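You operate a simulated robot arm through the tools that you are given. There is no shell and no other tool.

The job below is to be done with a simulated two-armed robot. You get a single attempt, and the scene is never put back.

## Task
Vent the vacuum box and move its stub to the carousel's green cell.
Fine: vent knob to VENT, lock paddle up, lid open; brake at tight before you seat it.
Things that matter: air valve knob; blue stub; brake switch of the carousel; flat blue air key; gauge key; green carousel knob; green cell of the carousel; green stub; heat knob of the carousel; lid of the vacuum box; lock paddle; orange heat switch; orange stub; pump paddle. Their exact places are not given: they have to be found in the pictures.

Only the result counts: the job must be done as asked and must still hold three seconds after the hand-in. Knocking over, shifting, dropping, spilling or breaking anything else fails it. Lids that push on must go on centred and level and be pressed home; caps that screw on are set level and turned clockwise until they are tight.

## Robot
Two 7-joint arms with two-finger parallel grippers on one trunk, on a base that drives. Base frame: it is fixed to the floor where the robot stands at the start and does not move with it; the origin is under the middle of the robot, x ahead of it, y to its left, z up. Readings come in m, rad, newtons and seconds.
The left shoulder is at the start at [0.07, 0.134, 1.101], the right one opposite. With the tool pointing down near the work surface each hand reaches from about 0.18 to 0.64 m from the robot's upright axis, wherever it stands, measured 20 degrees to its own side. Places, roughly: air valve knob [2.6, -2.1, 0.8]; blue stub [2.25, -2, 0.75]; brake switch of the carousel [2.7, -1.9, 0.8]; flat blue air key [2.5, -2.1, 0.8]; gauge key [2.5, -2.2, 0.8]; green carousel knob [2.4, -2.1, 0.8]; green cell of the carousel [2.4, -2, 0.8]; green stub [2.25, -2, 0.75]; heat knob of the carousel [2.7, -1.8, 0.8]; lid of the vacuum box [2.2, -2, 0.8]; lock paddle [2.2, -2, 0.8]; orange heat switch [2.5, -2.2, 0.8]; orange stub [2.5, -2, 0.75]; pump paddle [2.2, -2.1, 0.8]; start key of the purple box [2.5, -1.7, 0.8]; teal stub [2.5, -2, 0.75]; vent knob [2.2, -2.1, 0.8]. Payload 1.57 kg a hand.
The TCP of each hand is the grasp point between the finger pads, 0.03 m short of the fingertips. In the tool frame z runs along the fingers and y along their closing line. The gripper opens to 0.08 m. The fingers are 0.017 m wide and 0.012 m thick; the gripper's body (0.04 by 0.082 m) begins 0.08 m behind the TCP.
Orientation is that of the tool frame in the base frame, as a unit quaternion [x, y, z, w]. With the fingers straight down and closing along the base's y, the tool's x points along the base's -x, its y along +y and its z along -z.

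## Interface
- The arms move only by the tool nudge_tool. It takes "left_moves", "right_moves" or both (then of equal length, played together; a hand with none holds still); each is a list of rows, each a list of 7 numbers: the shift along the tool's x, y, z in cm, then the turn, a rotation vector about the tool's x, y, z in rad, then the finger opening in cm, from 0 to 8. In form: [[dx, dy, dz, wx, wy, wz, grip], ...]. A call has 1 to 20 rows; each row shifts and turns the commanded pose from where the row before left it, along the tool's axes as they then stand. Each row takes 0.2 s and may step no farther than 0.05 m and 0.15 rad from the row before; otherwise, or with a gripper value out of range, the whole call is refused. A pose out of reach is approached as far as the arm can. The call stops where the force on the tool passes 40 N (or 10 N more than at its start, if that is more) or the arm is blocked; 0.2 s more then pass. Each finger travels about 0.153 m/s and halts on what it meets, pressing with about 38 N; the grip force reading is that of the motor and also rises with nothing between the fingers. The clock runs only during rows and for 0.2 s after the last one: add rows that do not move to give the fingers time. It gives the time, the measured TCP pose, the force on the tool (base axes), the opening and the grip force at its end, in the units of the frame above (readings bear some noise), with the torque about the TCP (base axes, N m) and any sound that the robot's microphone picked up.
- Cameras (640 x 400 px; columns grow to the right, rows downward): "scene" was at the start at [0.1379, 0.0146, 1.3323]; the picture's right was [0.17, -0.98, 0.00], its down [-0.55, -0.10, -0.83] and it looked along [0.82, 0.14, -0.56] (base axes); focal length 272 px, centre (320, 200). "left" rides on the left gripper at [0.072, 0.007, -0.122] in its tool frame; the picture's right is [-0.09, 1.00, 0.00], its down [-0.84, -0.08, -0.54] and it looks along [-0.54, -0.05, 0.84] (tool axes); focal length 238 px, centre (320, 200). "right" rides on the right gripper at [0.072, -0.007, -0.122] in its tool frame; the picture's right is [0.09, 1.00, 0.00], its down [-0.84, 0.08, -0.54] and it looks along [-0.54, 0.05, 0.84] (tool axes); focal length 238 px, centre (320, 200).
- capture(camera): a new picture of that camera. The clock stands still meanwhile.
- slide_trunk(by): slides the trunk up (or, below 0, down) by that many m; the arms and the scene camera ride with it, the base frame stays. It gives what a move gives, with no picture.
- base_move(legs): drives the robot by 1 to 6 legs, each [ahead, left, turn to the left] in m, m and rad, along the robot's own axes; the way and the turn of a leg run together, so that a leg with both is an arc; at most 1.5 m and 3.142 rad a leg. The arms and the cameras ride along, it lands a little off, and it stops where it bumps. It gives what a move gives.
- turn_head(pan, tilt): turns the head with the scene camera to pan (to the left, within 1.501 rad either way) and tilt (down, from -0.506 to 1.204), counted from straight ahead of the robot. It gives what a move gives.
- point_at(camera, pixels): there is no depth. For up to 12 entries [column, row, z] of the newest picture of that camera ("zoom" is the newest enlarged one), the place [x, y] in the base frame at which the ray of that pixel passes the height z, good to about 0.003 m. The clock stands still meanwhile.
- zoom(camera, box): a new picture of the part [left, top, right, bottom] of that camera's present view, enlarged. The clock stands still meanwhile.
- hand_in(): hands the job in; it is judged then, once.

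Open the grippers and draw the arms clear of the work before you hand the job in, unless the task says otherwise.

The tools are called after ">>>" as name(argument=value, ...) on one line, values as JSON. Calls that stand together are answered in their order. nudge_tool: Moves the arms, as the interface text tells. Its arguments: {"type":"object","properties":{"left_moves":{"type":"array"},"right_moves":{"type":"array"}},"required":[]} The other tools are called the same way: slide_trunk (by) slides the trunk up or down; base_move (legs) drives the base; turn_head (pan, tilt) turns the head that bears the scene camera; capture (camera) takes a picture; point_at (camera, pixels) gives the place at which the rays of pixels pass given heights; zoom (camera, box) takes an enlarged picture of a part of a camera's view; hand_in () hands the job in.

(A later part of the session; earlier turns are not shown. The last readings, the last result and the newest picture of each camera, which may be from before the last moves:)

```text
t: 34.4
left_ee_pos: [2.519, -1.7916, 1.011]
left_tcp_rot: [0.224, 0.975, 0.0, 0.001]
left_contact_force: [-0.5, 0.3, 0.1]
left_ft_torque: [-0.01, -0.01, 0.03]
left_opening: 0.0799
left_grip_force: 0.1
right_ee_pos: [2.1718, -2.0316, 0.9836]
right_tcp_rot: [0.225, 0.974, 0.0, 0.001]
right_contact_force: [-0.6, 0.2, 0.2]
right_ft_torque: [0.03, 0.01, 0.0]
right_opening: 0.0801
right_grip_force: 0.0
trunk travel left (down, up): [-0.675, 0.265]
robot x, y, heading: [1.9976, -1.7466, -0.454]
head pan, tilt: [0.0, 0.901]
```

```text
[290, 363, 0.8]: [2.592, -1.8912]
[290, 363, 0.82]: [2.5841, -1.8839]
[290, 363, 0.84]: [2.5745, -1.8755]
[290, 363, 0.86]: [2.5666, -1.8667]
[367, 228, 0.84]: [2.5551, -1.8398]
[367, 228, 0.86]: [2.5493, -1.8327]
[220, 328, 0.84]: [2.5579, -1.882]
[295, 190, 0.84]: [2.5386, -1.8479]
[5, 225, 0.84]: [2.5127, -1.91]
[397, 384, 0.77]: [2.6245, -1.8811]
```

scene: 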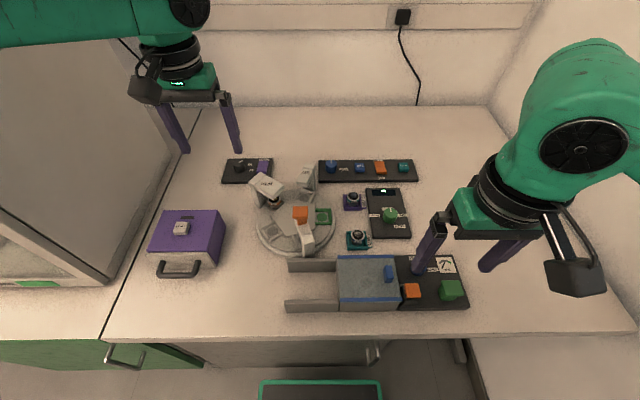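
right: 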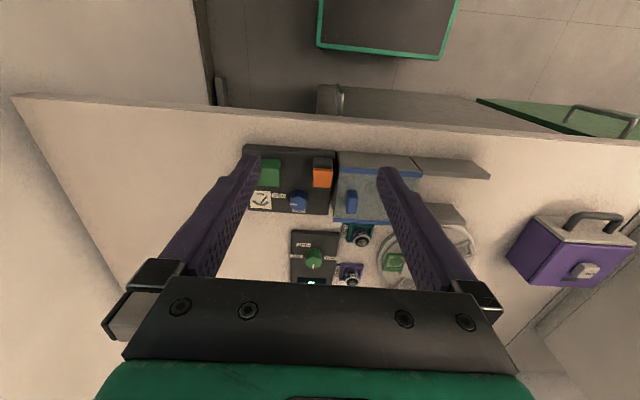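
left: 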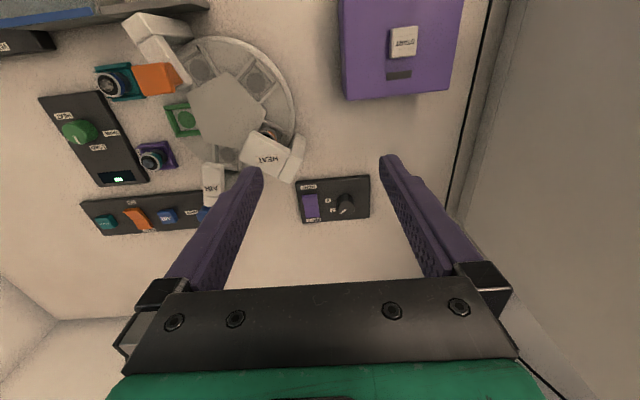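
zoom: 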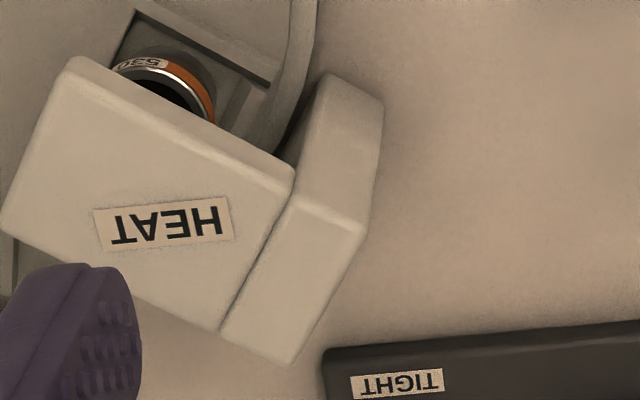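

The arch top is at about z 0.845, its far corner 7 cm nearer to me than the press point (2.643,-1.890), so a hand tilted 0.35 rad forward clears it. I close the left fingers, tilt, and go forward 14.4 cm and 3.4 cm right at the present height.

>>> nudge_tool(left_moves=[[0, 0, 0, 0, -0.12, 0, 0], [0, 0, 0, 0, -0.12, 0, 0], [0, 0, 0, 0, -0.11, 0, 0], [-3.38, -0.85, 1.235, 0, 0, 0, 0], [-3.38, -0.85, 1.235, 0, 0, 0, 0], [-3.38, -0.85, 1.235, 0, 0, 0, 0], [-3.38, -0.85, 1.235, 0, 0, 0, 0]])

>>> capture(camera="left")

>>> capture(camera="scene")

```text
t: 36.0
left_ee_pos: [2.6196, -1.8627, 1.0078]
left_tcp_rot: [0.22, 0.96, -0.04, 0.171]
left_contact_force: [-0.2, 0.3, -0.1]
left_ft_torque: [-0.01, -0.04, 0.0]
left_opening: 0.0001
left_grip_force: 21.3
left hand out of reach, approached as far as the arm can: row 7
right_ee_pos: [2.1754, -2.0317, 0.9834]
right_tcp_rot: [0.226, 0.974, 0.0, 0.001]
right_contact_force: [0.5, -0.3, 0.0]
right_ft_torque: [-0.02, -0.03, 0.01]
right_opening: 0.0803
right_grip_force: 0.0
trunk travel left (down, up): [-0.675, 0.265]
robot x, y, heading: [1.9981, -1.7457, -0.459]
head pan, tilt: [0.0, 0.901]
```

```text
taken
```

left: 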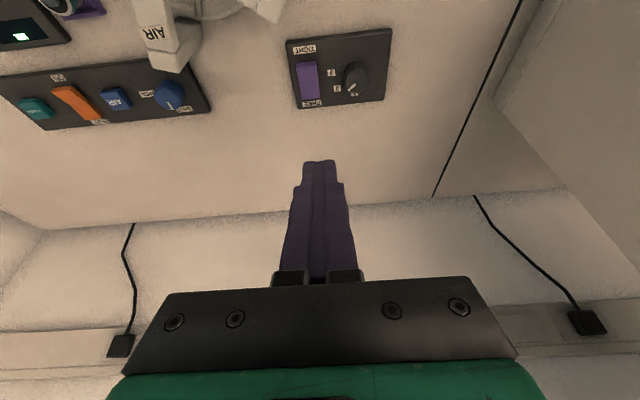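

```text
taken
```

scene: 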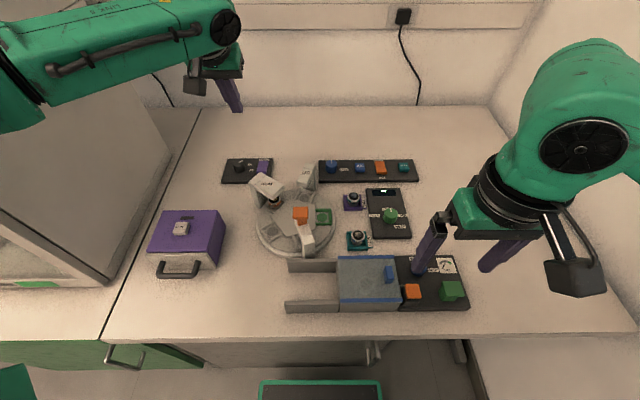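

Row 7 was just out of reach at this height; the TCP is at (2.620,-1.863,1.008). Lower down there is more reach, so I descend 12 cm and then shift the remaining 2.3 cm forward and 1.4 cm right.

>>> nudge_tool(left_moves=[[1.03, 0, 2.82, 0, 0, 0, 0], [1.03, 0, 2.82, 0, 0, 0, 0], [1.03, 0, 2.82, 0, 0, 0, 0], [1.03, 0, 2.82, 0, 0, 0, 0]])

>>> capture(camera="left")

```text
t: 37.0
left_ee_pos: [2.613, -1.8513, 0.8911]
left_tcp_rot: [0.221, 0.959, -0.04, 0.17]
left_contact_force: [-0.3, 0.8, -0.1]
left_ft_torque: [0.01, 0.0, 0.02]
left_opening: 0.0001
left_grip_force: 21.4
left hand out of reach, approached as far as the arm can: row 3, 4
right_ee_pos: [2.1758, -2.0303, 0.9834]
right_tcp_rot: [0.225, 0.974, 0.0, 0.0]
right_contact_force: [-0.3, -0.5, 0.3]
right_ft_torque: [0.0, 0.01, -0.03]
right_opening: 0.0799
right_grip_force: 0.1
trunk travel left (down, up): [-0.675, 0.265]
robot x, y, heading: [1.9988, -1.7482, -0.458]
head pan, tilt: [0.0, 0.901]
```

```text
taken
```

left: 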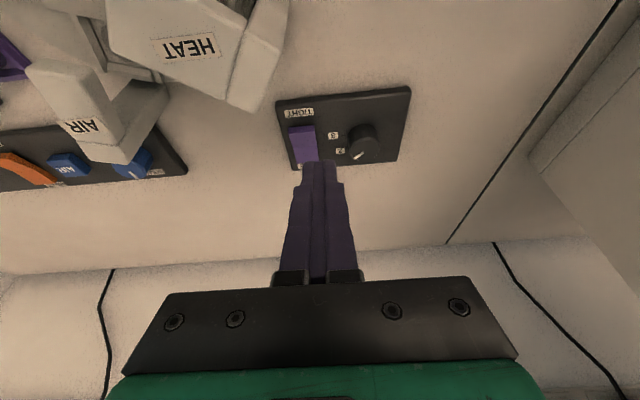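

At this height the arm stops at 0.60 m ahead; I still need about 3.5 cm more. I raise 3 cm, tilt a further 0.15 rad and try going forward again to see whether the tilt gains reach.

>>> nudge_tool(left_moves=[[-1.0, 0, -2.8, 0, 0, 0, 0], [0, 0, 0, 0, -0.15, 0, 0], [-2.0, -1.0, 1.1, 0, 0, 0, 0], [-2.0, -0.4, 1.1, 0, 0, 0, 0], [0, 0, 0, 0, 0, 0, 0]])

```text
t: 38.2
left_ee_pos: [2.6373, -1.8712, 0.925]
left_tcp_rot: [0.217, 0.944, -0.055, 0.242]
left_contact_force: [0.5, 0.3, 0.0]
left_ft_torque: [-0.03, 0.0, 0.0]
left_opening: 0.0002
left_grip_force: 21.8
left hand out of reach, approached as far as the arm can: row 4
right_ee_pos: [2.1734, -2.0314, 0.9833]
right_tcp_rot: [0.224, 0.975, 0.0, 0.0]
right_contact_force: [0.1, -0.4, 0.1]
right_ft_torque: [-0.03, -0.03, 0.0]
right_opening: 0.0801
right_grip_force: 0.1
trunk travel left (down, up): [-0.675, 0.265]
robot x, y, heading: [1.9975, -1.7475, -0.456]
head pan, tilt: [0.0, 0.901]
```

The extra tilt gained reach (0.63 m ahead at z 0.925). I raise both hands 12 cm and then slide the trunk 0.15 m down so the left shoulder sits nearer the switch's height.

>>> nudge_tool(left_moves=[[-1.9, 0, -3.5, 0, 0, 0, 0], [-1.9, 0, -3.5, 0, 0, 0, 0], [-1.9, 0, -3.5, 0, 0, 0, 0]], right_moves=[[0, 0, -4, 0, 0, 0, 8], [0, 0, -4, 0, 0, 0, 8], [0, 0, -4, 0, 0, 0, 8]])

>>> slide_trunk(by=-0.15)

>>> capture(camera="scene")

>>> capture(camera="left")

```text
t: 39.0
left_ee_pos: [2.6373, -1.8713, 1.0442]
left_tcp_rot: [0.216, 0.944, -0.055, 0.242]
left_contact_force: [-0.1, -0.9, -0.7]
left_ft_torque: [-0.01, 0.06, 0.03]
left_opening: 0.0002
left_grip_force: 21.5
right_ee_pos: [2.1733, -2.0312, 1.1044]
right_tcp_rot: [0.225, 0.974, 0.0, 0.001]
right_contact_force: [0.5, 0.2, -0.6]
right_ft_torque: [-0.02, -0.02, 0.01]
right_opening: 0.0799
right_grip_force: 0.1
trunk travel left (down, up): [-0.675, 0.265]
robot x, y, heading: [1.9968, -1.7499, -0.452]
head pan, tilt: [0.0, 0.901]
```

```text
t: 40.8
left_ee_pos: [2.6369, -1.8721, 0.8928]
left_tcp_rot: [0.217, 0.944, -0.055, 0.241]
left_contact_force: [0.8, -0.6, 0.0]
left_ft_torque: [-0.01, 0.01, 0.05]
left_opening: 0.0
left_grip_force: 21.3
right_ee_pos: [2.1747, -2.0327, 0.9535]
right_tcp_rot: [0.225, 0.974, 0.0, 0.001]
right_contact_force: [0.0, -0.8, 0.2]
right_ft_torque: [0.0, 0.02, -0.01]
right_opening: 0.0801
right_grip_force: 0.0
trunk travel left (down, up): [-0.525, 0.415]
robot x, y, heading: [1.994, -1.7472, -0.457]
head pan, tilt: [0.0, 0.901]
```

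```text
taken
```

scene: 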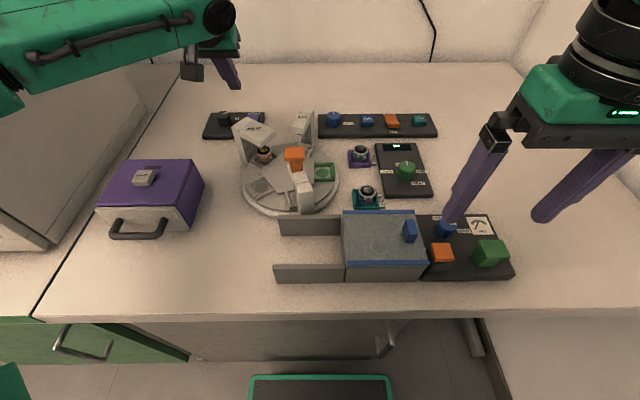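

```text
taken
```

left: 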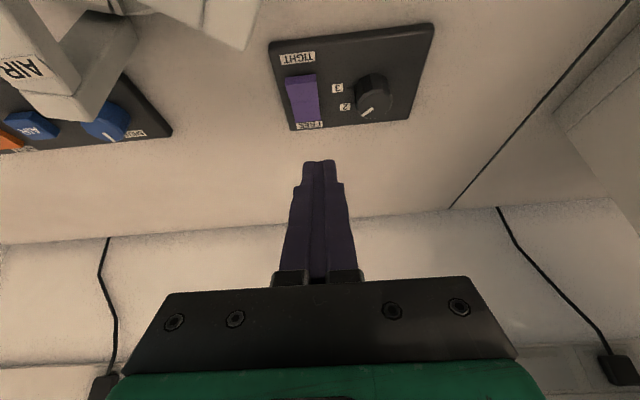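

The trunk is down; the tip is now at about (2.650,-1.878,0.867). I zoom the left camera on the rocker to refine its place before pressing.

>>> zoom(camera="left", box=[255, 15, 445, 175])

>>> zoom(camera="scene", box=[195, 95, 285, 151])

```text
2.50 times, centred on (350, 95) of left
```

zoom: 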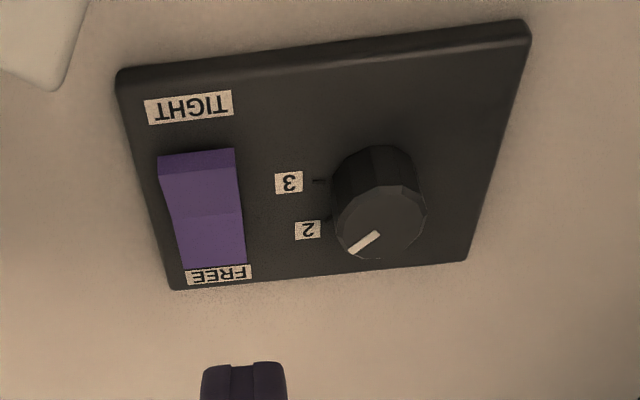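

```text
7.11 times, centred on (240, 123) of scene
```

zoom: 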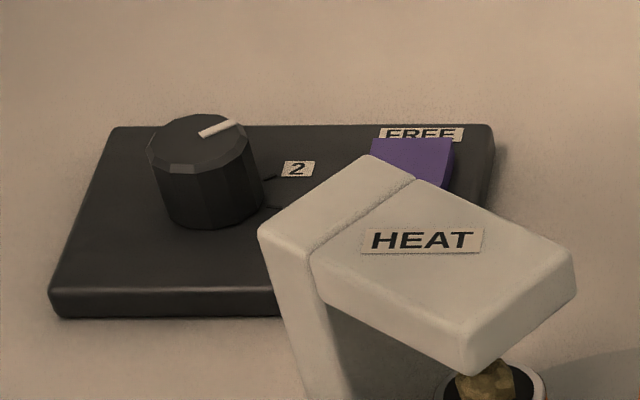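

I re-zoom the left camera to use its pixels for the rocker's edges.

>>> zoom(camera="left", box=[255, 15, 445, 175])

>>> point_at(camera="zoom", pixels=[[199, 176, 0.79], [199, 155, 0.77], [204, 217, 0.785], [215, 265, 0.775], [162, 178, 0.79], [236, 170, 0.79], [188, 107, 0.77], [220, 275, 0.77], [245, 370, 0.87]])

```text
2.50 times, centred on (350, 95) of left
```

zoom: 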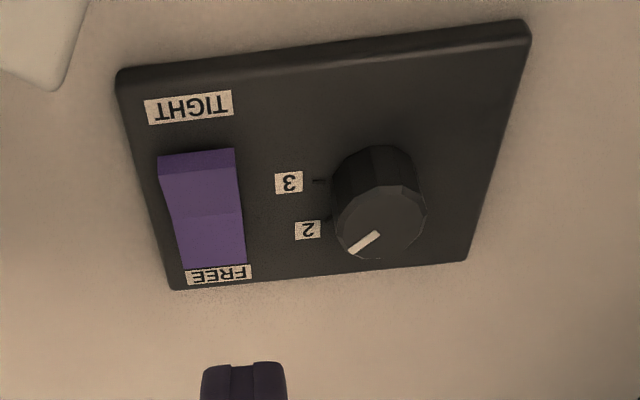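

```text
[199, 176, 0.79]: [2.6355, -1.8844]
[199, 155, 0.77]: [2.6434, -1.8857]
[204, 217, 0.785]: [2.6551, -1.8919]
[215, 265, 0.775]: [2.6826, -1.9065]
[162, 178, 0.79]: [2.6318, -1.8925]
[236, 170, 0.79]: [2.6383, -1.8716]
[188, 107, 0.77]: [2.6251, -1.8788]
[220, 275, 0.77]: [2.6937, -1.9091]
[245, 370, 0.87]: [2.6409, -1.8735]
```

The rocker's near half is centred at about (2.642,-1.888); the tilted tip touches with its robot-side edge. I shift 1.2 cm right and 0.4 cm forward, go down 6 cm and check.

>>> nudge_tool(left_moves=[[-0.32, -1.2, 0.17, 0, 0, 0, 0], [0.96, 0, 1.76, 0, 0, 0, 0], [0.96, 0, 1.76, 0, 0, 0, 0], [0.96, 0, 1.76, 0, 0, 0, 0]])

>>> capture(camera="left")

>>> zoom(camera="scene", box=[165, 65, 325, 165])

```text
t: 41.8
left_ee_pos: [2.6346, -1.8806, 0.832]
left_tcp_rot: [0.217, 0.944, -0.056, 0.242]
left_contact_force: [0.6, -0.7, -0.2]
left_ft_torque: [0.0, 0.0, -0.01]
left_opening: 0.0002
left_grip_force: 21.0
left hand out of reach, approached as far as the arm can: row 1
right_ee_pos: [2.1742, -2.0317, 0.9544]
right_tcp_rot: [0.224, 0.975, 0.0, 0.0]
right_contact_force: [0.1, -0.1, -1.0]
right_ft_torque: [0.02, 0.0, -0.01]
right_opening: 0.0799
right_grip_force: 0.0
trunk travel left (down, up): [-0.525, 0.415]
robot x, y, heading: [1.9948, -1.7457, -0.452]
head pan, tilt: [0.0, 0.901]
```

```text
taken
```

left: 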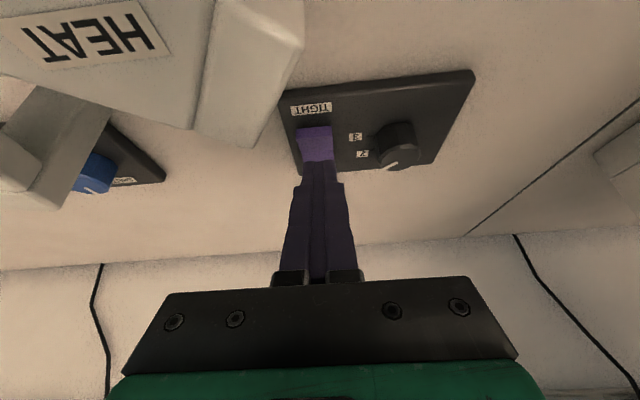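

```text
4.00 times, centred on (245, 115) of scene
```

zoom: 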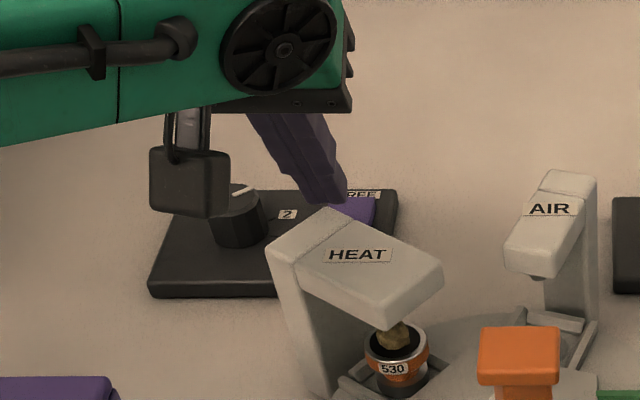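

The tip is about 1 cm above the rocker's near half. I shift 0.35 cm right and press down in small steps, about 3 cm in all.

>>> nudge_tool(left_moves=[[-0.18, -0.35, 0.1, 0, 0, 0, 0], [0.48, 0, 0.88, 0, 0, 0, 0], [0.24, 0, 0.44, 0, 0, 0, 0], [0.24, 0, 0.44, 0, 0, 0, 0], [0.24, 0, 0.44, 0, 0, 0, 0], [0.24, 0, 0.44, 0, 0, 0, 0]])

>>> capture(camera="left")

```text
t: 43.2
left_ee_pos: [2.6327, -1.8818, 0.8094]
left_tcp_rot: [0.217, 0.942, -0.058, 0.248]
left_contact_force: [5.3, -2.1, 22.7]
left_ft_torque: [-0.15, -0.33, 0.04]
left_opening: 0.0002
left_grip_force: 21.2
left hand out of reach, approached as far as the arm can: row 5
right_ee_pos: [2.1717, -2.0324, 0.9542]
right_tcp_rot: [0.224, 0.975, 0.0, 0.002]
right_contact_force: [0.0, -0.2, 0.2]
right_ft_torque: [-0.01, -0.01, -0.04]
right_opening: 0.0803
right_grip_force: 0.0
trunk travel left (down, up): [-0.525, 0.415]
robot x, y, heading: [1.9981, -1.746, -0.453]
head pan, tilt: [0.0, 0.901]
```

```text
taken
```

left: 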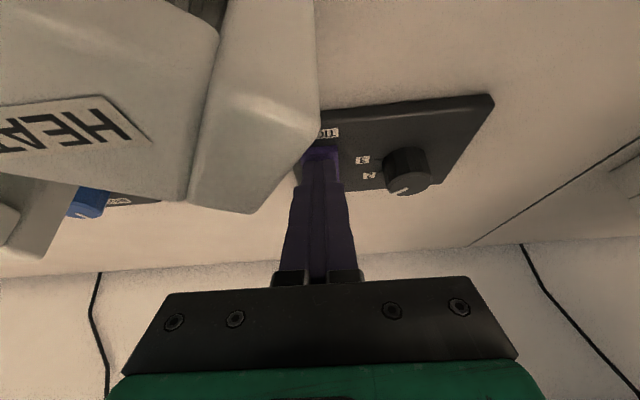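

The tip presses with about 23 N at z 0.779 but no click was reported. I press a little more.

>>> nudge_tool(left_moves=[[0.24, 0, 0.44, 0, 0, 0, 0], [0.24, 0, 0.44, 0, 0, 0, 0], [0, 0, 0, 0, 0, 0, 0]])

>>> zoom(camera="left", box=[260, 90, 420, 220])

```text
t: 43.6
left_ee_pos: [2.6325, -1.8825, 0.809]
left_tcp_rot: [0.217, 0.94, -0.061, 0.255]
left_contact_force: [-5.4, 0.7, 11.2]
left_ft_torque: [0.04, 0.09, -0.02]
left_opening: 0.0
left_grip_force: 20.8
right_ee_pos: [2.1716, -2.0306, 0.955]
right_tcp_rot: [0.224, 0.974, 0.0, 0.003]
right_contact_force: [-0.1, 0.0, 0.4]
right_ft_torque: [-0.01, 0.01, 0.01]
right_opening: 0.0802
right_grip_force: 0.0
trunk travel left (down, up): [-0.525, 0.415]
robot x, y, heading: [1.9951, -1.7514, -0.455]
head pan, tilt: [0.0, 0.901]
stopped in row 2 (left hand): the force on the tool passed its limit at 42 N (the readings are from after the stop); the commanded pose is now the measured one
```

```text
3.08 times, centred on (340, 155) of left
```

zoom: 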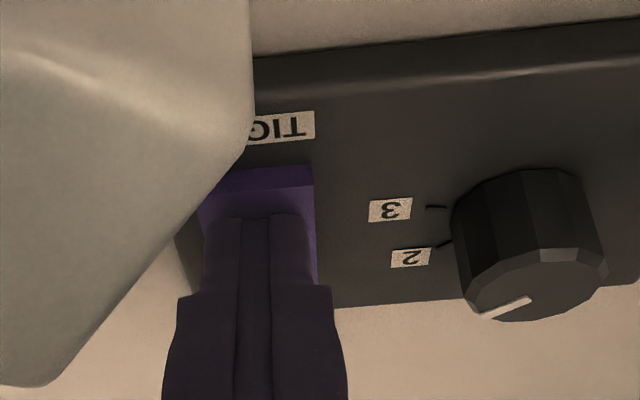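

The tip sits about 8 mm in from the rocker's near edge and the rocker's front face still looks raised. I lift 3 cm and look at the state.

>>> nudge_tool(left_moves=[[-0.75, 0, -1.3, 0, 0, 0, 0], [-0.75, 0, -1.3, 0, 0, 0, 0], [-0.75, 0, -1.3, 0, 0, 0, 0]])

>>> zoom(camera="left", box=[255, 60, 445, 200])

>>> zoom(camera="scene", box=[195, 95, 285, 151])

```text
t: 44.5
left_ee_pos: [2.6343, -1.8828, 0.8499]
left_tcp_rot: [0.216, 0.942, -0.06, 0.25]
left_contact_force: [0.6, -0.7, -0.7]
left_ft_torque: [0.0, -0.02, 0.0]
left_opening: 0.0001
left_grip_force: 21.6
right_ee_pos: [2.1739, -2.0325, 0.9539]
right_tcp_rot: [0.225, 0.974, 0.0, 0.0]
right_contact_force: [-0.5, 0.2, 0.0]
right_ft_torque: [-0.02, 0.01, 0.0]
right_opening: 0.08
right_grip_force: 0.0
trunk travel left (down, up): [-0.525, 0.415]
robot x, y, heading: [1.9941, -1.7491, -0.453]
head pan, tilt: [0.0, 0.901]
```

```text
2.86 times, centred on (350, 130) of left
```

zoom: 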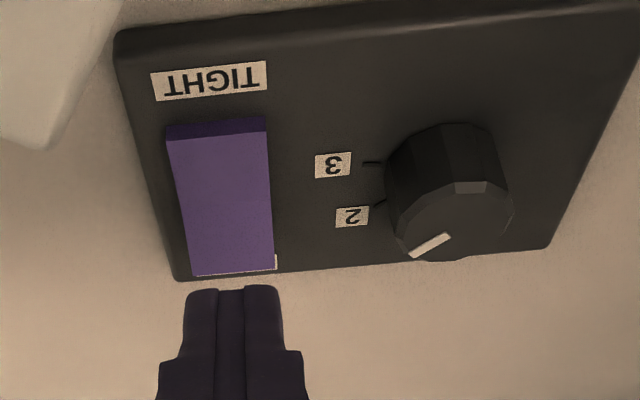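

```text
7.11 times, centred on (240, 123) of scene
```

zoom: 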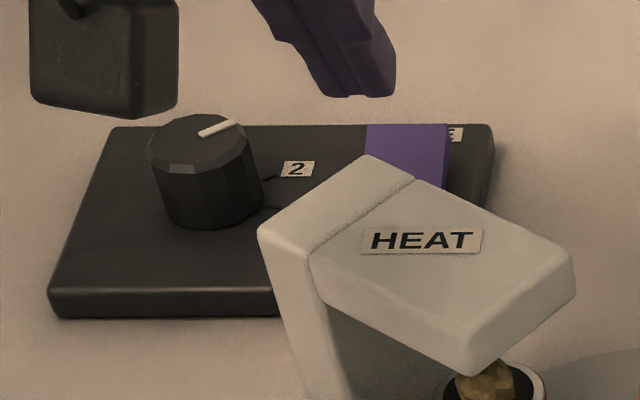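

The far end of the rocker has now risen and hides the FREE label, so it moved. I lift 4 cm more to the earlier vantage point to compare whether it is fully over at TIGHT.

>>> nudge_tool(left_moves=[[-1.06, 0, -1.85, 0, 0, 0, 0], [-1.06, 0, -1.85, 0, 0, 0, 0]])

>>> zoom(camera="left", box=[255, 15, 445, 175])

>>> zoom(camera="left", box=[270, 50, 340, 140])

```text
t: 45.0
left_ee_pos: [2.6344, -1.8811, 0.8923]
left_tcp_rot: [0.217, 0.941, -0.06, 0.251]
left_contact_force: [-0.3, -0.3, 0.5]
left_ft_torque: [-0.02, 0.0, 0.0]
left_opening: 0.0002
left_grip_force: 21.4
right_ee_pos: [2.1745, -2.0316, 0.9533]
right_tcp_rot: [0.225, 0.974, -0.001, 0.0]
right_contact_force: [0.4, -0.5, -0.1]
right_ft_torque: [0.02, -0.02, 0.0]
right_opening: 0.08
right_grip_force: 0.1
trunk travel left (down, up): [-0.525, 0.415]
robot x, y, heading: [1.9969, -1.7454, -0.452]
head pan, tilt: [0.0, 0.901]
```

```text
2.50 times, centred on (350, 95) of left
```

zoom: 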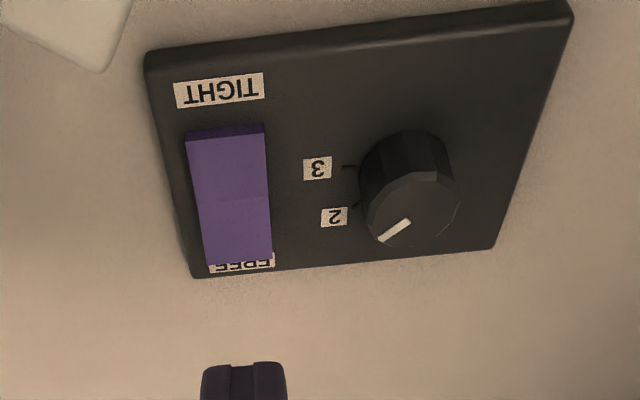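

```text
4.44 times, centred on (305, 95) of left
```

zoom: 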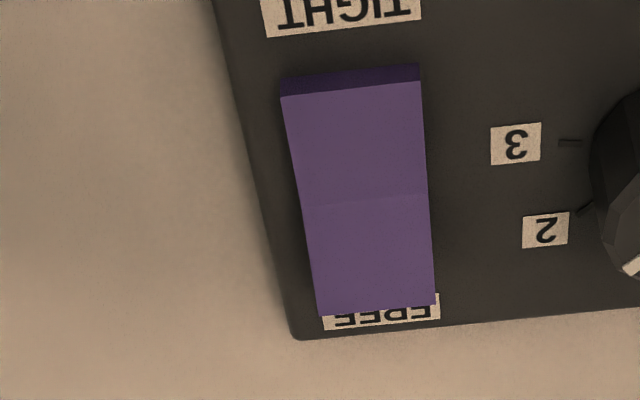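

The front face looks lower than before (17 px versus 28 px) and the far end higher. I measure the far end's height from both cameras to decide if it is fully over.

>>> point_at(camera="zoom", pixels=[[376, 310, 0.77], [376, 310, 0.78], [376, 310, 0.79], [376, 310, 0.8], [350, 88, 0.77], [350, 88, 0.78], [350, 88, 0.79]])

>>> zoom(camera="scene", box=[195, 95, 285, 151])

>>> point_at(camera="zoom", pixels=[[408, 124, 0.77], [408, 124, 0.78], [408, 124, 0.79], [408, 124, 0.8]])

```text
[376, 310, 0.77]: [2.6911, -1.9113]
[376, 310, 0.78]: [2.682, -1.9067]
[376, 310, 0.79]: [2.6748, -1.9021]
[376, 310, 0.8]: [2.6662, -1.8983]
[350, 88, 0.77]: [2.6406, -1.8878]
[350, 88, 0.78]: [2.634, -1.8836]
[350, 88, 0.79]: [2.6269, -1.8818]
```

```text
7.11 times, centred on (240, 123) of scene
```

zoom: 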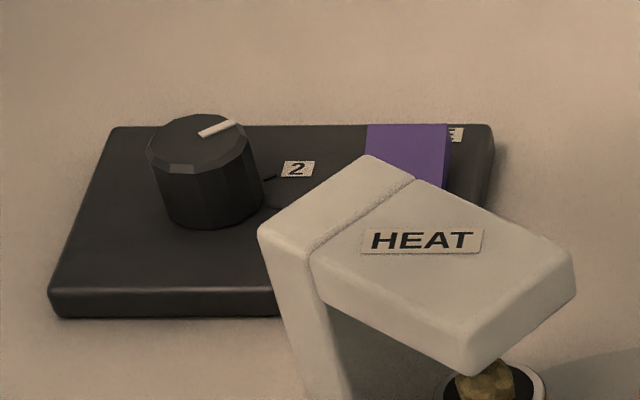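

```text
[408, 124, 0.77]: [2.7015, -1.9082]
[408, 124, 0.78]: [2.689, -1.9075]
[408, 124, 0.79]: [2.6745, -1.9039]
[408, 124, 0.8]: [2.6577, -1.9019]
```

Both views agree on z≈0.79 for the far end (it was low before), so the rocker is fully over at TIGHT. I draw the left hand up, level it and pull it back, then raise the trunk again.

>>> nudge_tool(left_moves=[[-1.95, 0, -3.5, 0, 0, 0, 0], [-1.95, 0, -3.5, 0, 0, 0, 0], [0, 0, 0, 0, 0.15, 0, 0], [0, 0, 0, 0, 0.15, 0, 0], [0, 0, 0, 0, 0.15, 0, 0], [5, 0, 0, 0, 0.06, 0, 0], [5, 0, 0, 0, 0, 0, 0], [5, 1, 0, 0, 0, 0, 0], [5, 1, 0, 0, 0, 0, 0], [5, 1, 0, 0, 0, 0, 0]])

>>> slide_trunk(by=0.15)

>>> capture(camera="right")

>>> capture(camera="scene")

```text
refused: row 8 steps farther than a row can; nothing moved
```

```text
t: 46.8
left_ee_pos: [2.6356, -1.8819, 1.0429]
left_tcp_rot: [0.217, 0.942, -0.059, 0.25]
left_contact_force: [-0.3, 0.4, -0.2]
left_ft_torque: [-0.01, 0.03, 0.0]
left_opening: 0.0
left_grip_force: 21.2
right_ee_pos: [2.174, -2.0321, 1.1051]
right_tcp_rot: [0.224, 0.975, 0.0, -0.001]
right_contact_force: [0.7, 0.0, -0.5]
right_ft_torque: [-0.02, 0.01, 0.01]
right_opening: 0.0801
right_grip_force: 0.0
trunk travel left (down, up): [-0.675, 0.265]
robot x, y, heading: [1.9981, -1.7445, -0.452]
head pan, tilt: [0.0, 0.901]
```

```text
taken
```

right: 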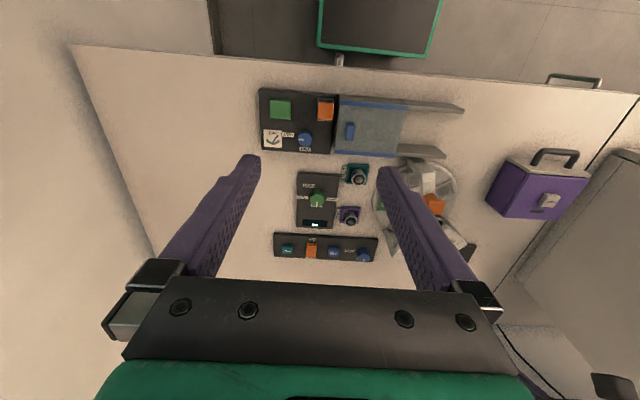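

```text
taken
```

scene: 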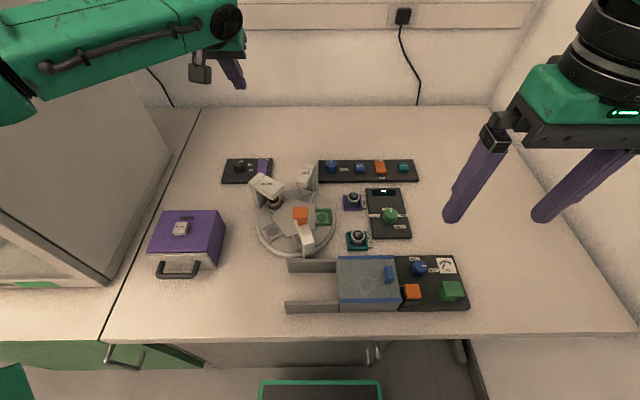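

The left retreat was refused (a step over 5 cm), but the trunk is up and the left hand is clear at z 1.04. I now level it and draw it back in allowed steps.

>>> nudge_tool(left_moves=[[0, 0, 0, 0, 0.15, 0, 0], [0, 0, 0, 0, 0.15, 0, 0], [0, 0, 0, 0, 0.15, 0, 0], [4, 0, 0, 0, 0.06, 0, 0], [4.5, 0, 0, 0, 0, 0, 0], [4.5, 1, 0, 0, 0, 0, 0], [4.5, 1, 0, 0, 0, 0, 0], [4.5, 1, 0, 0, 0, 0, 0], [4.5, 0, 0, 0, 0, 0, 0]])

>>> zoom(camera="scene", box=[280, 235, 480, 325])

>>> zoom(camera="right", box=[250, 80, 410, 180])

```text
t: 48.8
left_ee_pos: [2.3573, -1.6764, 1.0231]
left_tcp_rot: [0.225, 0.974, -0.002, 0.006]
left_contact_force: [-0.8, 0.1, 0.5]
left_ft_torque: [-0.01, -0.06, -0.03]
left_opening: 0.0001
left_grip_force: 21.1
left hand out of reach, approached as far as the arm can: row 1, 2, 3
right_ee_pos: [2.173, -2.0326, 1.1043]
right_tcp_rot: [0.225, 0.974, 0.001, 0.002]
right_contact_force: [-0.8, 0.4, 0.2]
right_ft_torque: [0.01, -0.08, -0.02]
right_opening: 0.0799
right_grip_force: 0.0
trunk travel left (down, up): [-0.675, 0.265]
robot x, y, heading: [1.9978, -1.7407, -0.453]
head pan, tilt: [0.0, 0.901]
```

```text
3.20 times, centred on (380, 280) of scene
```

zoom: 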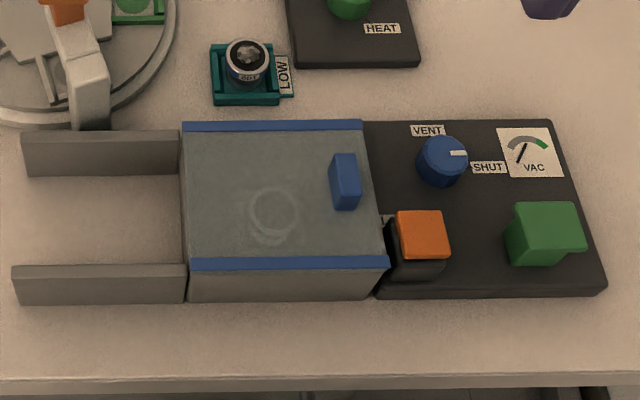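

```text
4.00 times, centred on (330, 130) of right
```

zoom: 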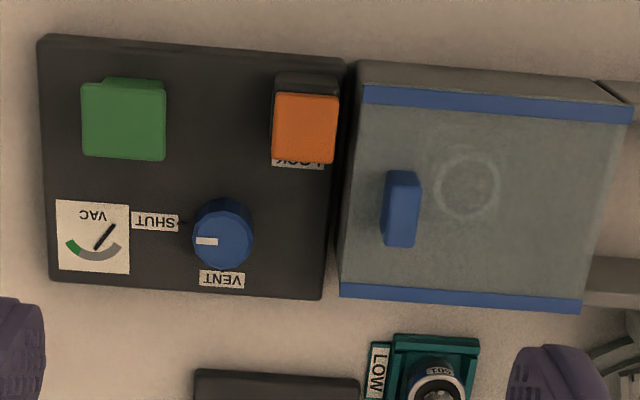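

The labels show LOCK by the orange paddle, SHUT/VENT at the blue knob (now at SHUT). I zoom closer on the paddles with both cameras to understand how they stand.

>>> zoom(camera="scene", box=[395, 270, 475, 320])

>>> zoom(camera="right", box=[262, 88, 342, 138])

```text
8.00 times, centred on (435, 295) of scene
```

zoom: 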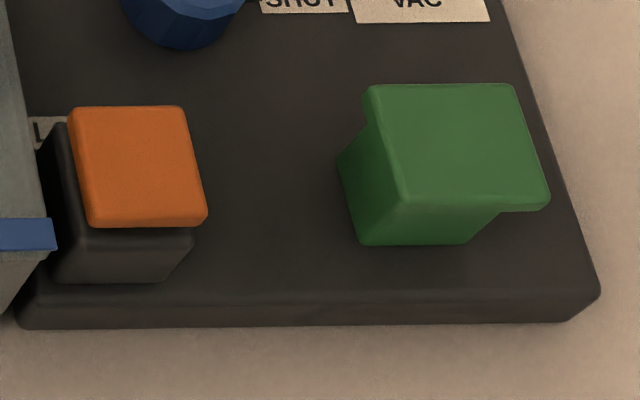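

```text
8.00 times, centred on (302, 113) of right
```

zoom: 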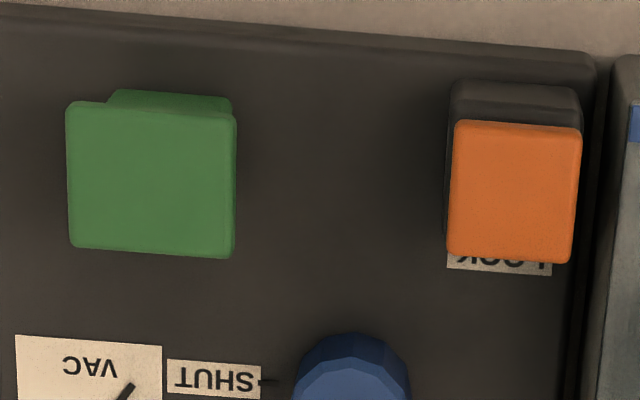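

I want a side view of the paddles before touching them. I move the right hand back and right, roll it 0.8 rad so its camera looks left across the panel, and lower it in the free space before the bench edge.

>>> nudge_tool(right_moves=[[2.2, -4.3, 0, 0, 0, 0, 8], [2.2, -4.3, 0, 0, 0, 0, 8], [2.2, -4.3, 0, 0, 0, 0, 8], [0, 0, 0, -0.14, 0, 0, 8], [0, 0, 0, -0.14, 0, 0, 8], [0, 0, 0, -0.14, 0, 0, 8], [0, 0, 0, -0.14, 0, 0, 8], [0, 0, 0, -0.14, 0, 0, 8], [0, 0, 0, -0.1, 0, 0, 8], [0, -2.7, 2.6, 0, 0, 0, 8], [0, -2.7, 2.6, 0, 0, 0, 8], [0, -2.7, 2.6, 0, 0, 0, 8]])

>>> capture(camera="right")

```text
t: 51.4
left_ee_pos: [2.36, -1.6768, 1.0244]
left_tcp_rot: [0.225, 0.974, -0.004, 0.005]
left_contact_force: [-0.4, 0.0, 0.4]
left_ft_torque: [-0.02, -0.01, -0.02]
left_opening: 0.0
left_grip_force: 21.3
right_ee_pos: [2.1242, -2.0846, 0.97]
right_tcp_rot: [0.207, 0.897, 0.38, 0.088]
right_contact_force: [0.1, -0.9, -0.7]
right_ft_torque: [-0.01, 0.0, -0.03]
right_opening: 0.0801
right_grip_force: 0.0
right hand out of reach, approached as far as the arm can: row 2, 3
trunk travel left (down, up): [-0.675, 0.265]
robot x, y, heading: [1.9955, -1.7461, -0.45]
head pan, tilt: [0.0, 0.901]
```

```text
taken
```

right: 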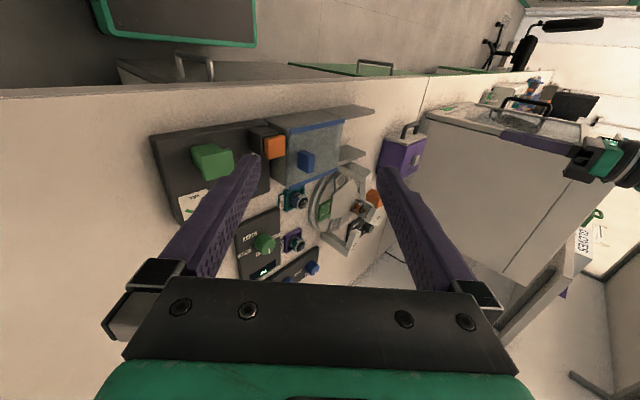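

The camera now looks left across the panel; I zoom on the paddles at (210,160) and (270,143).

>>> zoom(camera="right", box=[145, 105, 305, 225])

>>> zoom(camera="right", box=[235, 100, 355, 190])

```text
3.33 times, centred on (225, 165) of right
```

zoom: 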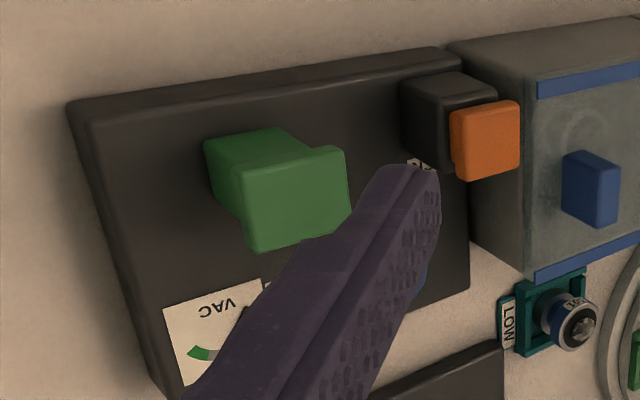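

```text
4.44 times, centred on (295, 145) of right
```

zoom: 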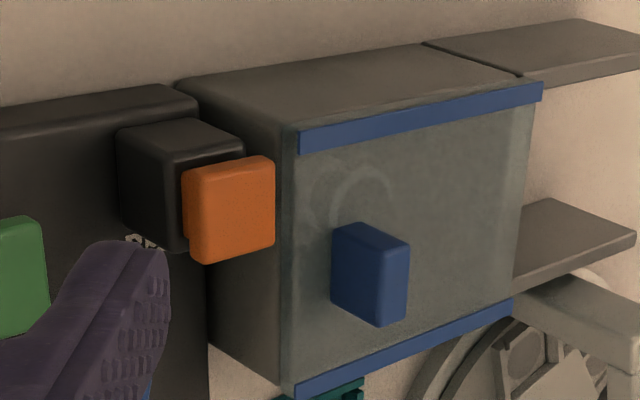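

The side view shows the lock paddle as a black block with an orange plate on top, the pump paddle as a green stem with a wider plate, and the lid with a blue tab between blue rails whose guides run out to the left. I bring the right hand back upright over the panel to measure exact places.

>>> nudge_tool(right_moves=[[0, 2.7, -2.6, 0, 0, 0, 8], [0, 2.7, -2.6, 0, 0, 0, 8], [0, 0, 0, 0.14, 0, 0, 8], [0, 0, 0, 0.14, 0, 0, 8], [0, 0, 0, 0.14, 0, 0, 8], [0, 0, 0, 0.14, 0, 0, 8], [0, 0, 0, 0.14, 0, 0, 8], [0, 0, 0, 0.1, 0, 0, 8], [0, 3, 0, 0, 0, 0, 8], [0, 3, 0, 0, 0, 0, 8]])

>>> capture(camera="right")

>>> capture(camera="scene")

```text
t: 53.6
left_ee_pos: [2.361, -1.6737, 1.0228]
left_tcp_rot: [0.225, 0.974, -0.004, 0.005]
left_contact_force: [0.1, -0.5, -0.3]
left_ft_torque: [-0.03, 0.02, -0.02]
left_opening: 0.0
left_grip_force: 21.3
right_ee_pos: [2.1522, -2.0299, 1.0463]
right_tcp_rot: [0.226, 0.974, -0.001, 0.0]
right_contact_force: [-0.2, 0.0, -0.7]
right_ft_torque: [-0.06, 0.01, 0.0]
right_opening: 0.0799
right_grip_force: 0.0
trunk travel left (down, up): [-0.675, 0.265]
robot x, y, heading: [1.9969, -1.7485, -0.455]
head pan, tilt: [0.0, 0.901]
```

```text
taken
```

right: 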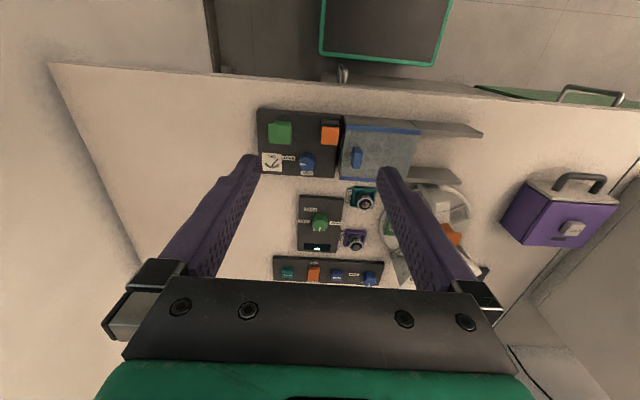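

```text
taken
```

scene: 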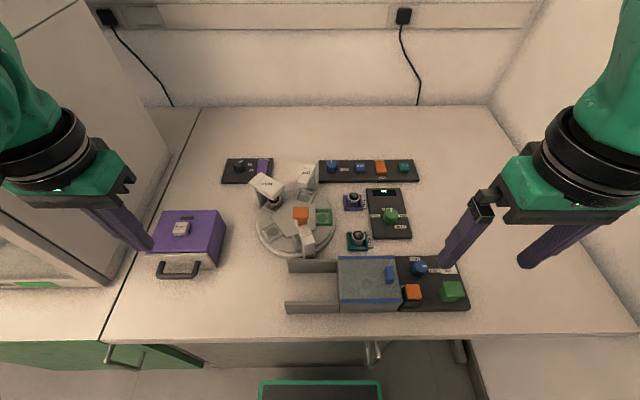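

Both views show the panel unobstructed. I zoom both cameras on the vacuum panel and box for matching points.

>>> zoom(camera="scene", box=[330, 250, 474, 316])

>>> zoom(camera="right", box=[250, 100, 430, 190])

```text
4.44 times, centred on (402, 283) of scene
```

zoom: 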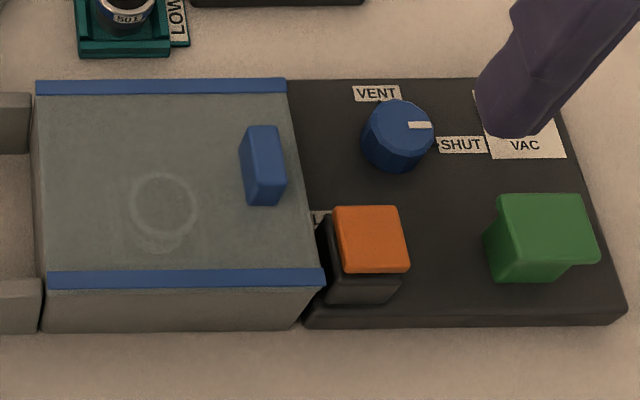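

```text
3.56 times, centred on (340, 145) of right
```

zoom: 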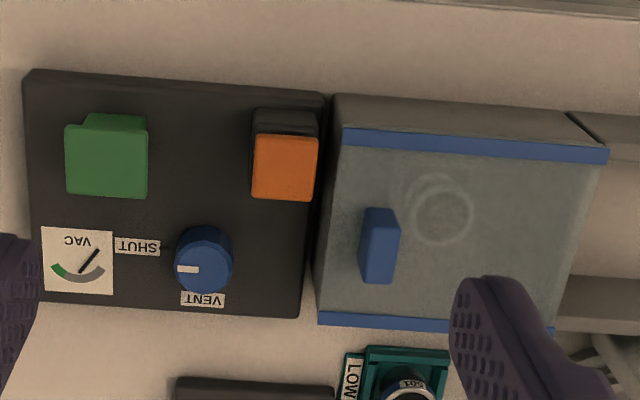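

I compute the rays of matching features in the right zoom: VENT label, knob tick, orange plate corners, rail end, tab.

>>> point_at(camera="zoom", pixels=[[202, 299, 0.76], [202, 299, 0.78], [187, 268, 0.78], [187, 268, 0.8], [187, 268, 0.82], [255, 134, 0.78], [255, 134, 0.8], [255, 134, 0.82], [312, 201, 0.8], [343, 130, 0.78], [343, 130, 0.8], [343, 130, 0.82]])

>>> zoom(camera="scene", box=[330, 250, 474, 316])

>>> point_at(camera="zoom", pixels=[[377, 93, 0.76], [377, 93, 0.78], [420, 126, 0.78], [420, 126, 0.8], [420, 126, 0.82], [409, 271, 0.78], [409, 271, 0.8], [409, 271, 0.82], [333, 207, 0.8], [325, 268, 0.78], [325, 268, 0.8], [325, 268, 0.82]])

```text
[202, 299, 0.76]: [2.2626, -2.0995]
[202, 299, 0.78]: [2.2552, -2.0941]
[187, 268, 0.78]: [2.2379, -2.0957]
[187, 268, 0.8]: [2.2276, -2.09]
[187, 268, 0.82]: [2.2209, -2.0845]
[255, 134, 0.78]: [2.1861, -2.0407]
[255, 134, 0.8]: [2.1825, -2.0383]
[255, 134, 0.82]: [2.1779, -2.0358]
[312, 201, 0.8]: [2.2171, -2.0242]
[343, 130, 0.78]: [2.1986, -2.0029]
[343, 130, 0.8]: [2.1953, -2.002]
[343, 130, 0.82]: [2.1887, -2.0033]
```

```text
4.44 times, centred on (402, 283) of scene
```

zoom: 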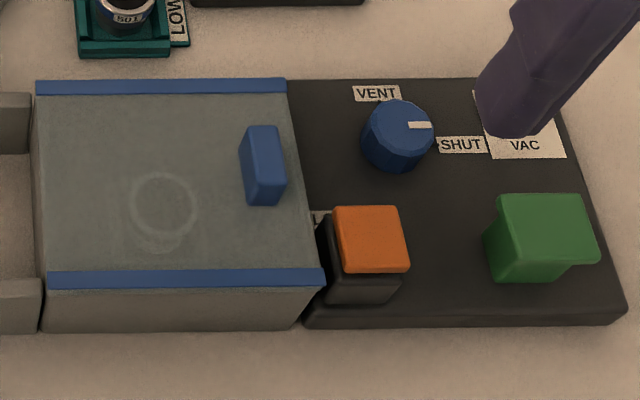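

```text
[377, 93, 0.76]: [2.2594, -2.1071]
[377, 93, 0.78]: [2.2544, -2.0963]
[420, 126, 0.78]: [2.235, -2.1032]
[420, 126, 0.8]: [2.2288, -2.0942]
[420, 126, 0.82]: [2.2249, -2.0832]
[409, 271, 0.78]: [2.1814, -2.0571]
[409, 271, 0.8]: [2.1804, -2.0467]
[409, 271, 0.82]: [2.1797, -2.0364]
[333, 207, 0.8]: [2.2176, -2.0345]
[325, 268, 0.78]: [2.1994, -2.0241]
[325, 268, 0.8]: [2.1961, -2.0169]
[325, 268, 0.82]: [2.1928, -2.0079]
```

The two cameras' rays suggest tops near 0.81-0.83 but with some bias. For a better height I shift the right hand 8 cm left and measure the same features again with the same camera.

>>> nudge_tool(right_moves=[[0, 4, 0, 0, 0, 0, 8], [0, 4, 0, 0, 0, 0, 8], [0, 0, 0, 0, 0, 0, 8]])

>>> zoom(camera="right", box=[180, 100, 360, 190])

```text
t: 54.4
left_ee_pos: [2.3595, -1.6756, 1.0242]
left_tcp_rot: [0.225, 0.974, -0.002, 0.006]
left_contact_force: [0.3, -0.8, 0.1]
left_ft_torque: [0.01, 0.02, 0.03]
left_opening: 0.0003
left_grip_force: 21.6
right_ee_pos: [2.1845, -1.9578, 1.0445]
right_tcp_rot: [0.226, 0.974, 0.001, 0.001]
right_contact_force: [0.0, 0.2, -0.3]
right_ft_torque: [0.02, -0.02, -0.02]
right_opening: 0.0801
right_grip_force: 0.0
trunk travel left (down, up): [-0.675, 0.265]
robot x, y, heading: [1.9973, -1.7466, -0.451]
head pan, tilt: [0.0, 0.901]
```

```text
3.56 times, centred on (270, 145) of right
```

zoom: 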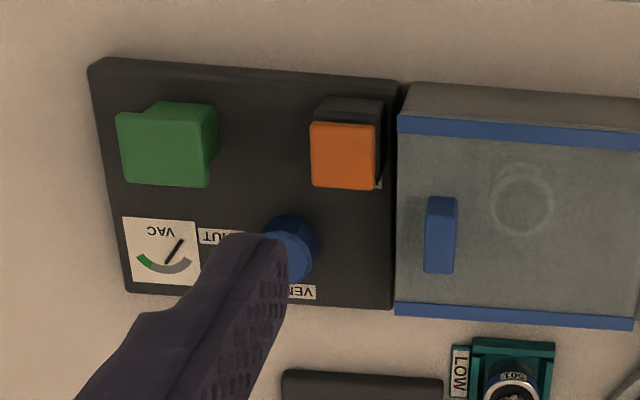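

I read the same features in this shifted view.

>>> point_at(camera="zoom", pixels=[[313, 123, 0.8], [313, 123, 0.82], [372, 188, 0.8], [372, 188, 0.82], [398, 118, 0.8], [398, 118, 0.82], [313, 293, 0.76], [313, 293, 0.78], [441, 235, 0.83], [521, 197, 0.8], [396, 308, 0.8], [396, 308, 0.82]])

```text
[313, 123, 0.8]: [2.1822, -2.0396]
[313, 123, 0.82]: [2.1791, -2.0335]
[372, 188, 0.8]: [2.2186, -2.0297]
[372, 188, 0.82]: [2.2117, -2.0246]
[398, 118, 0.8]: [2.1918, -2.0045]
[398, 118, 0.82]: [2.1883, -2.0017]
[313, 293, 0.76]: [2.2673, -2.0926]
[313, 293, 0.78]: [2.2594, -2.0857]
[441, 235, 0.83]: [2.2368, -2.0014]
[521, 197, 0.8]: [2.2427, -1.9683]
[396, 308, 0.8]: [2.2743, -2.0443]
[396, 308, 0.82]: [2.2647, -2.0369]
```

The heights come out around 0.81 for the orange plate and lid. The knob centre is about (2.231,-2.083); I move the right hand above it at z 0.95 for a close view.

>>> nudge_tool(right_moves=[[-2.41, -2.31, 2.37, 0, 0, 0, 8], [-2.41, -2.31, 2.37, 0, 0, 0, 8], [-2.41, -2.31, 2.37, 0, 0, 0, 8], [-2.41, -2.31, 2.37, 0, 0, 0, 8], [0, 0, 0, 0, 0, 0, 8]])

>>> capture(camera="right")

```text
t: 55.6
left_ee_pos: [2.3601, -1.6742, 1.0241]
left_tcp_rot: [0.225, 0.974, -0.003, 0.006]
left_contact_force: [-0.1, -0.3, 0.1]
left_ft_torque: [-0.01, 0.03, -0.01]
left_opening: 0.0
left_grip_force: 21.5
right_ee_pos: [2.2321, -2.0838, 0.9522]
right_tcp_rot: [0.225, 0.974, 0.0, 0.001]
right_contact_force: [-0.3, 0.3, 0.0]
right_ft_torque: [-0.01, 0.03, 0.01]
right_opening: 0.0798
right_grip_force: 0.0
trunk travel left (down, up): [-0.675, 0.265]
robot x, y, heading: [1.9955, -1.7474, -0.454]
head pan, tilt: [0.0, 0.901]
```

```text
taken
```

right: 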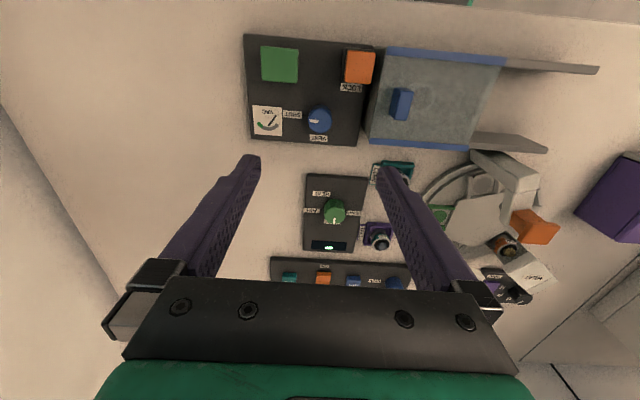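

The knob shows at (319,120), right where the tool axis points. I zoom in on the panel for detail.

>>> zoom(camera="right", box=[240, 30, 400, 150])

>>> point_at(camera="zoom", pixels=[[311, 362, 0.805], [311, 362, 0.77], [318, 434, 0.77], [480, 160, 0.81], [415, 90, 0.81], [650, 290, 0.83]])

```text
3.33 times, centred on (320, 90) of right
```

zoom: 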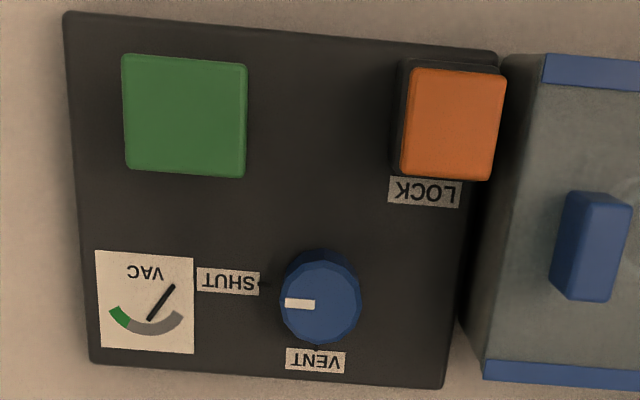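

```text
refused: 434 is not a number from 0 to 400
```

The knob's top centre is at zoom (321,303). I convert the key features to positions.

>>> point_at(camera="zoom", pixels=[[321, 303, 0.805], [321, 303, 0.78], [318, 292, 0.775], [315, 350, 0.775], [263, 284, 0.775], [453, 125, 0.81], [453, 125, 0.82], [410, 70, 0.81], [492, 178, 0.81], [590, 245, 0.84], [425, 192, 0.775]])

```text
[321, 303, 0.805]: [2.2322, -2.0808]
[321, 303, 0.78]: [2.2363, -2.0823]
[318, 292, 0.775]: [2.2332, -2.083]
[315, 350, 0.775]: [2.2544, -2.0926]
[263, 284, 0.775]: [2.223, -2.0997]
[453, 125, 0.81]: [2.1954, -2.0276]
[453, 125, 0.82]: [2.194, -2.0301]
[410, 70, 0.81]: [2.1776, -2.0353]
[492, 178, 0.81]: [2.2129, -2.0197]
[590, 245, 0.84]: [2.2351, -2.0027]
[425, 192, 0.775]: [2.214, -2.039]
```

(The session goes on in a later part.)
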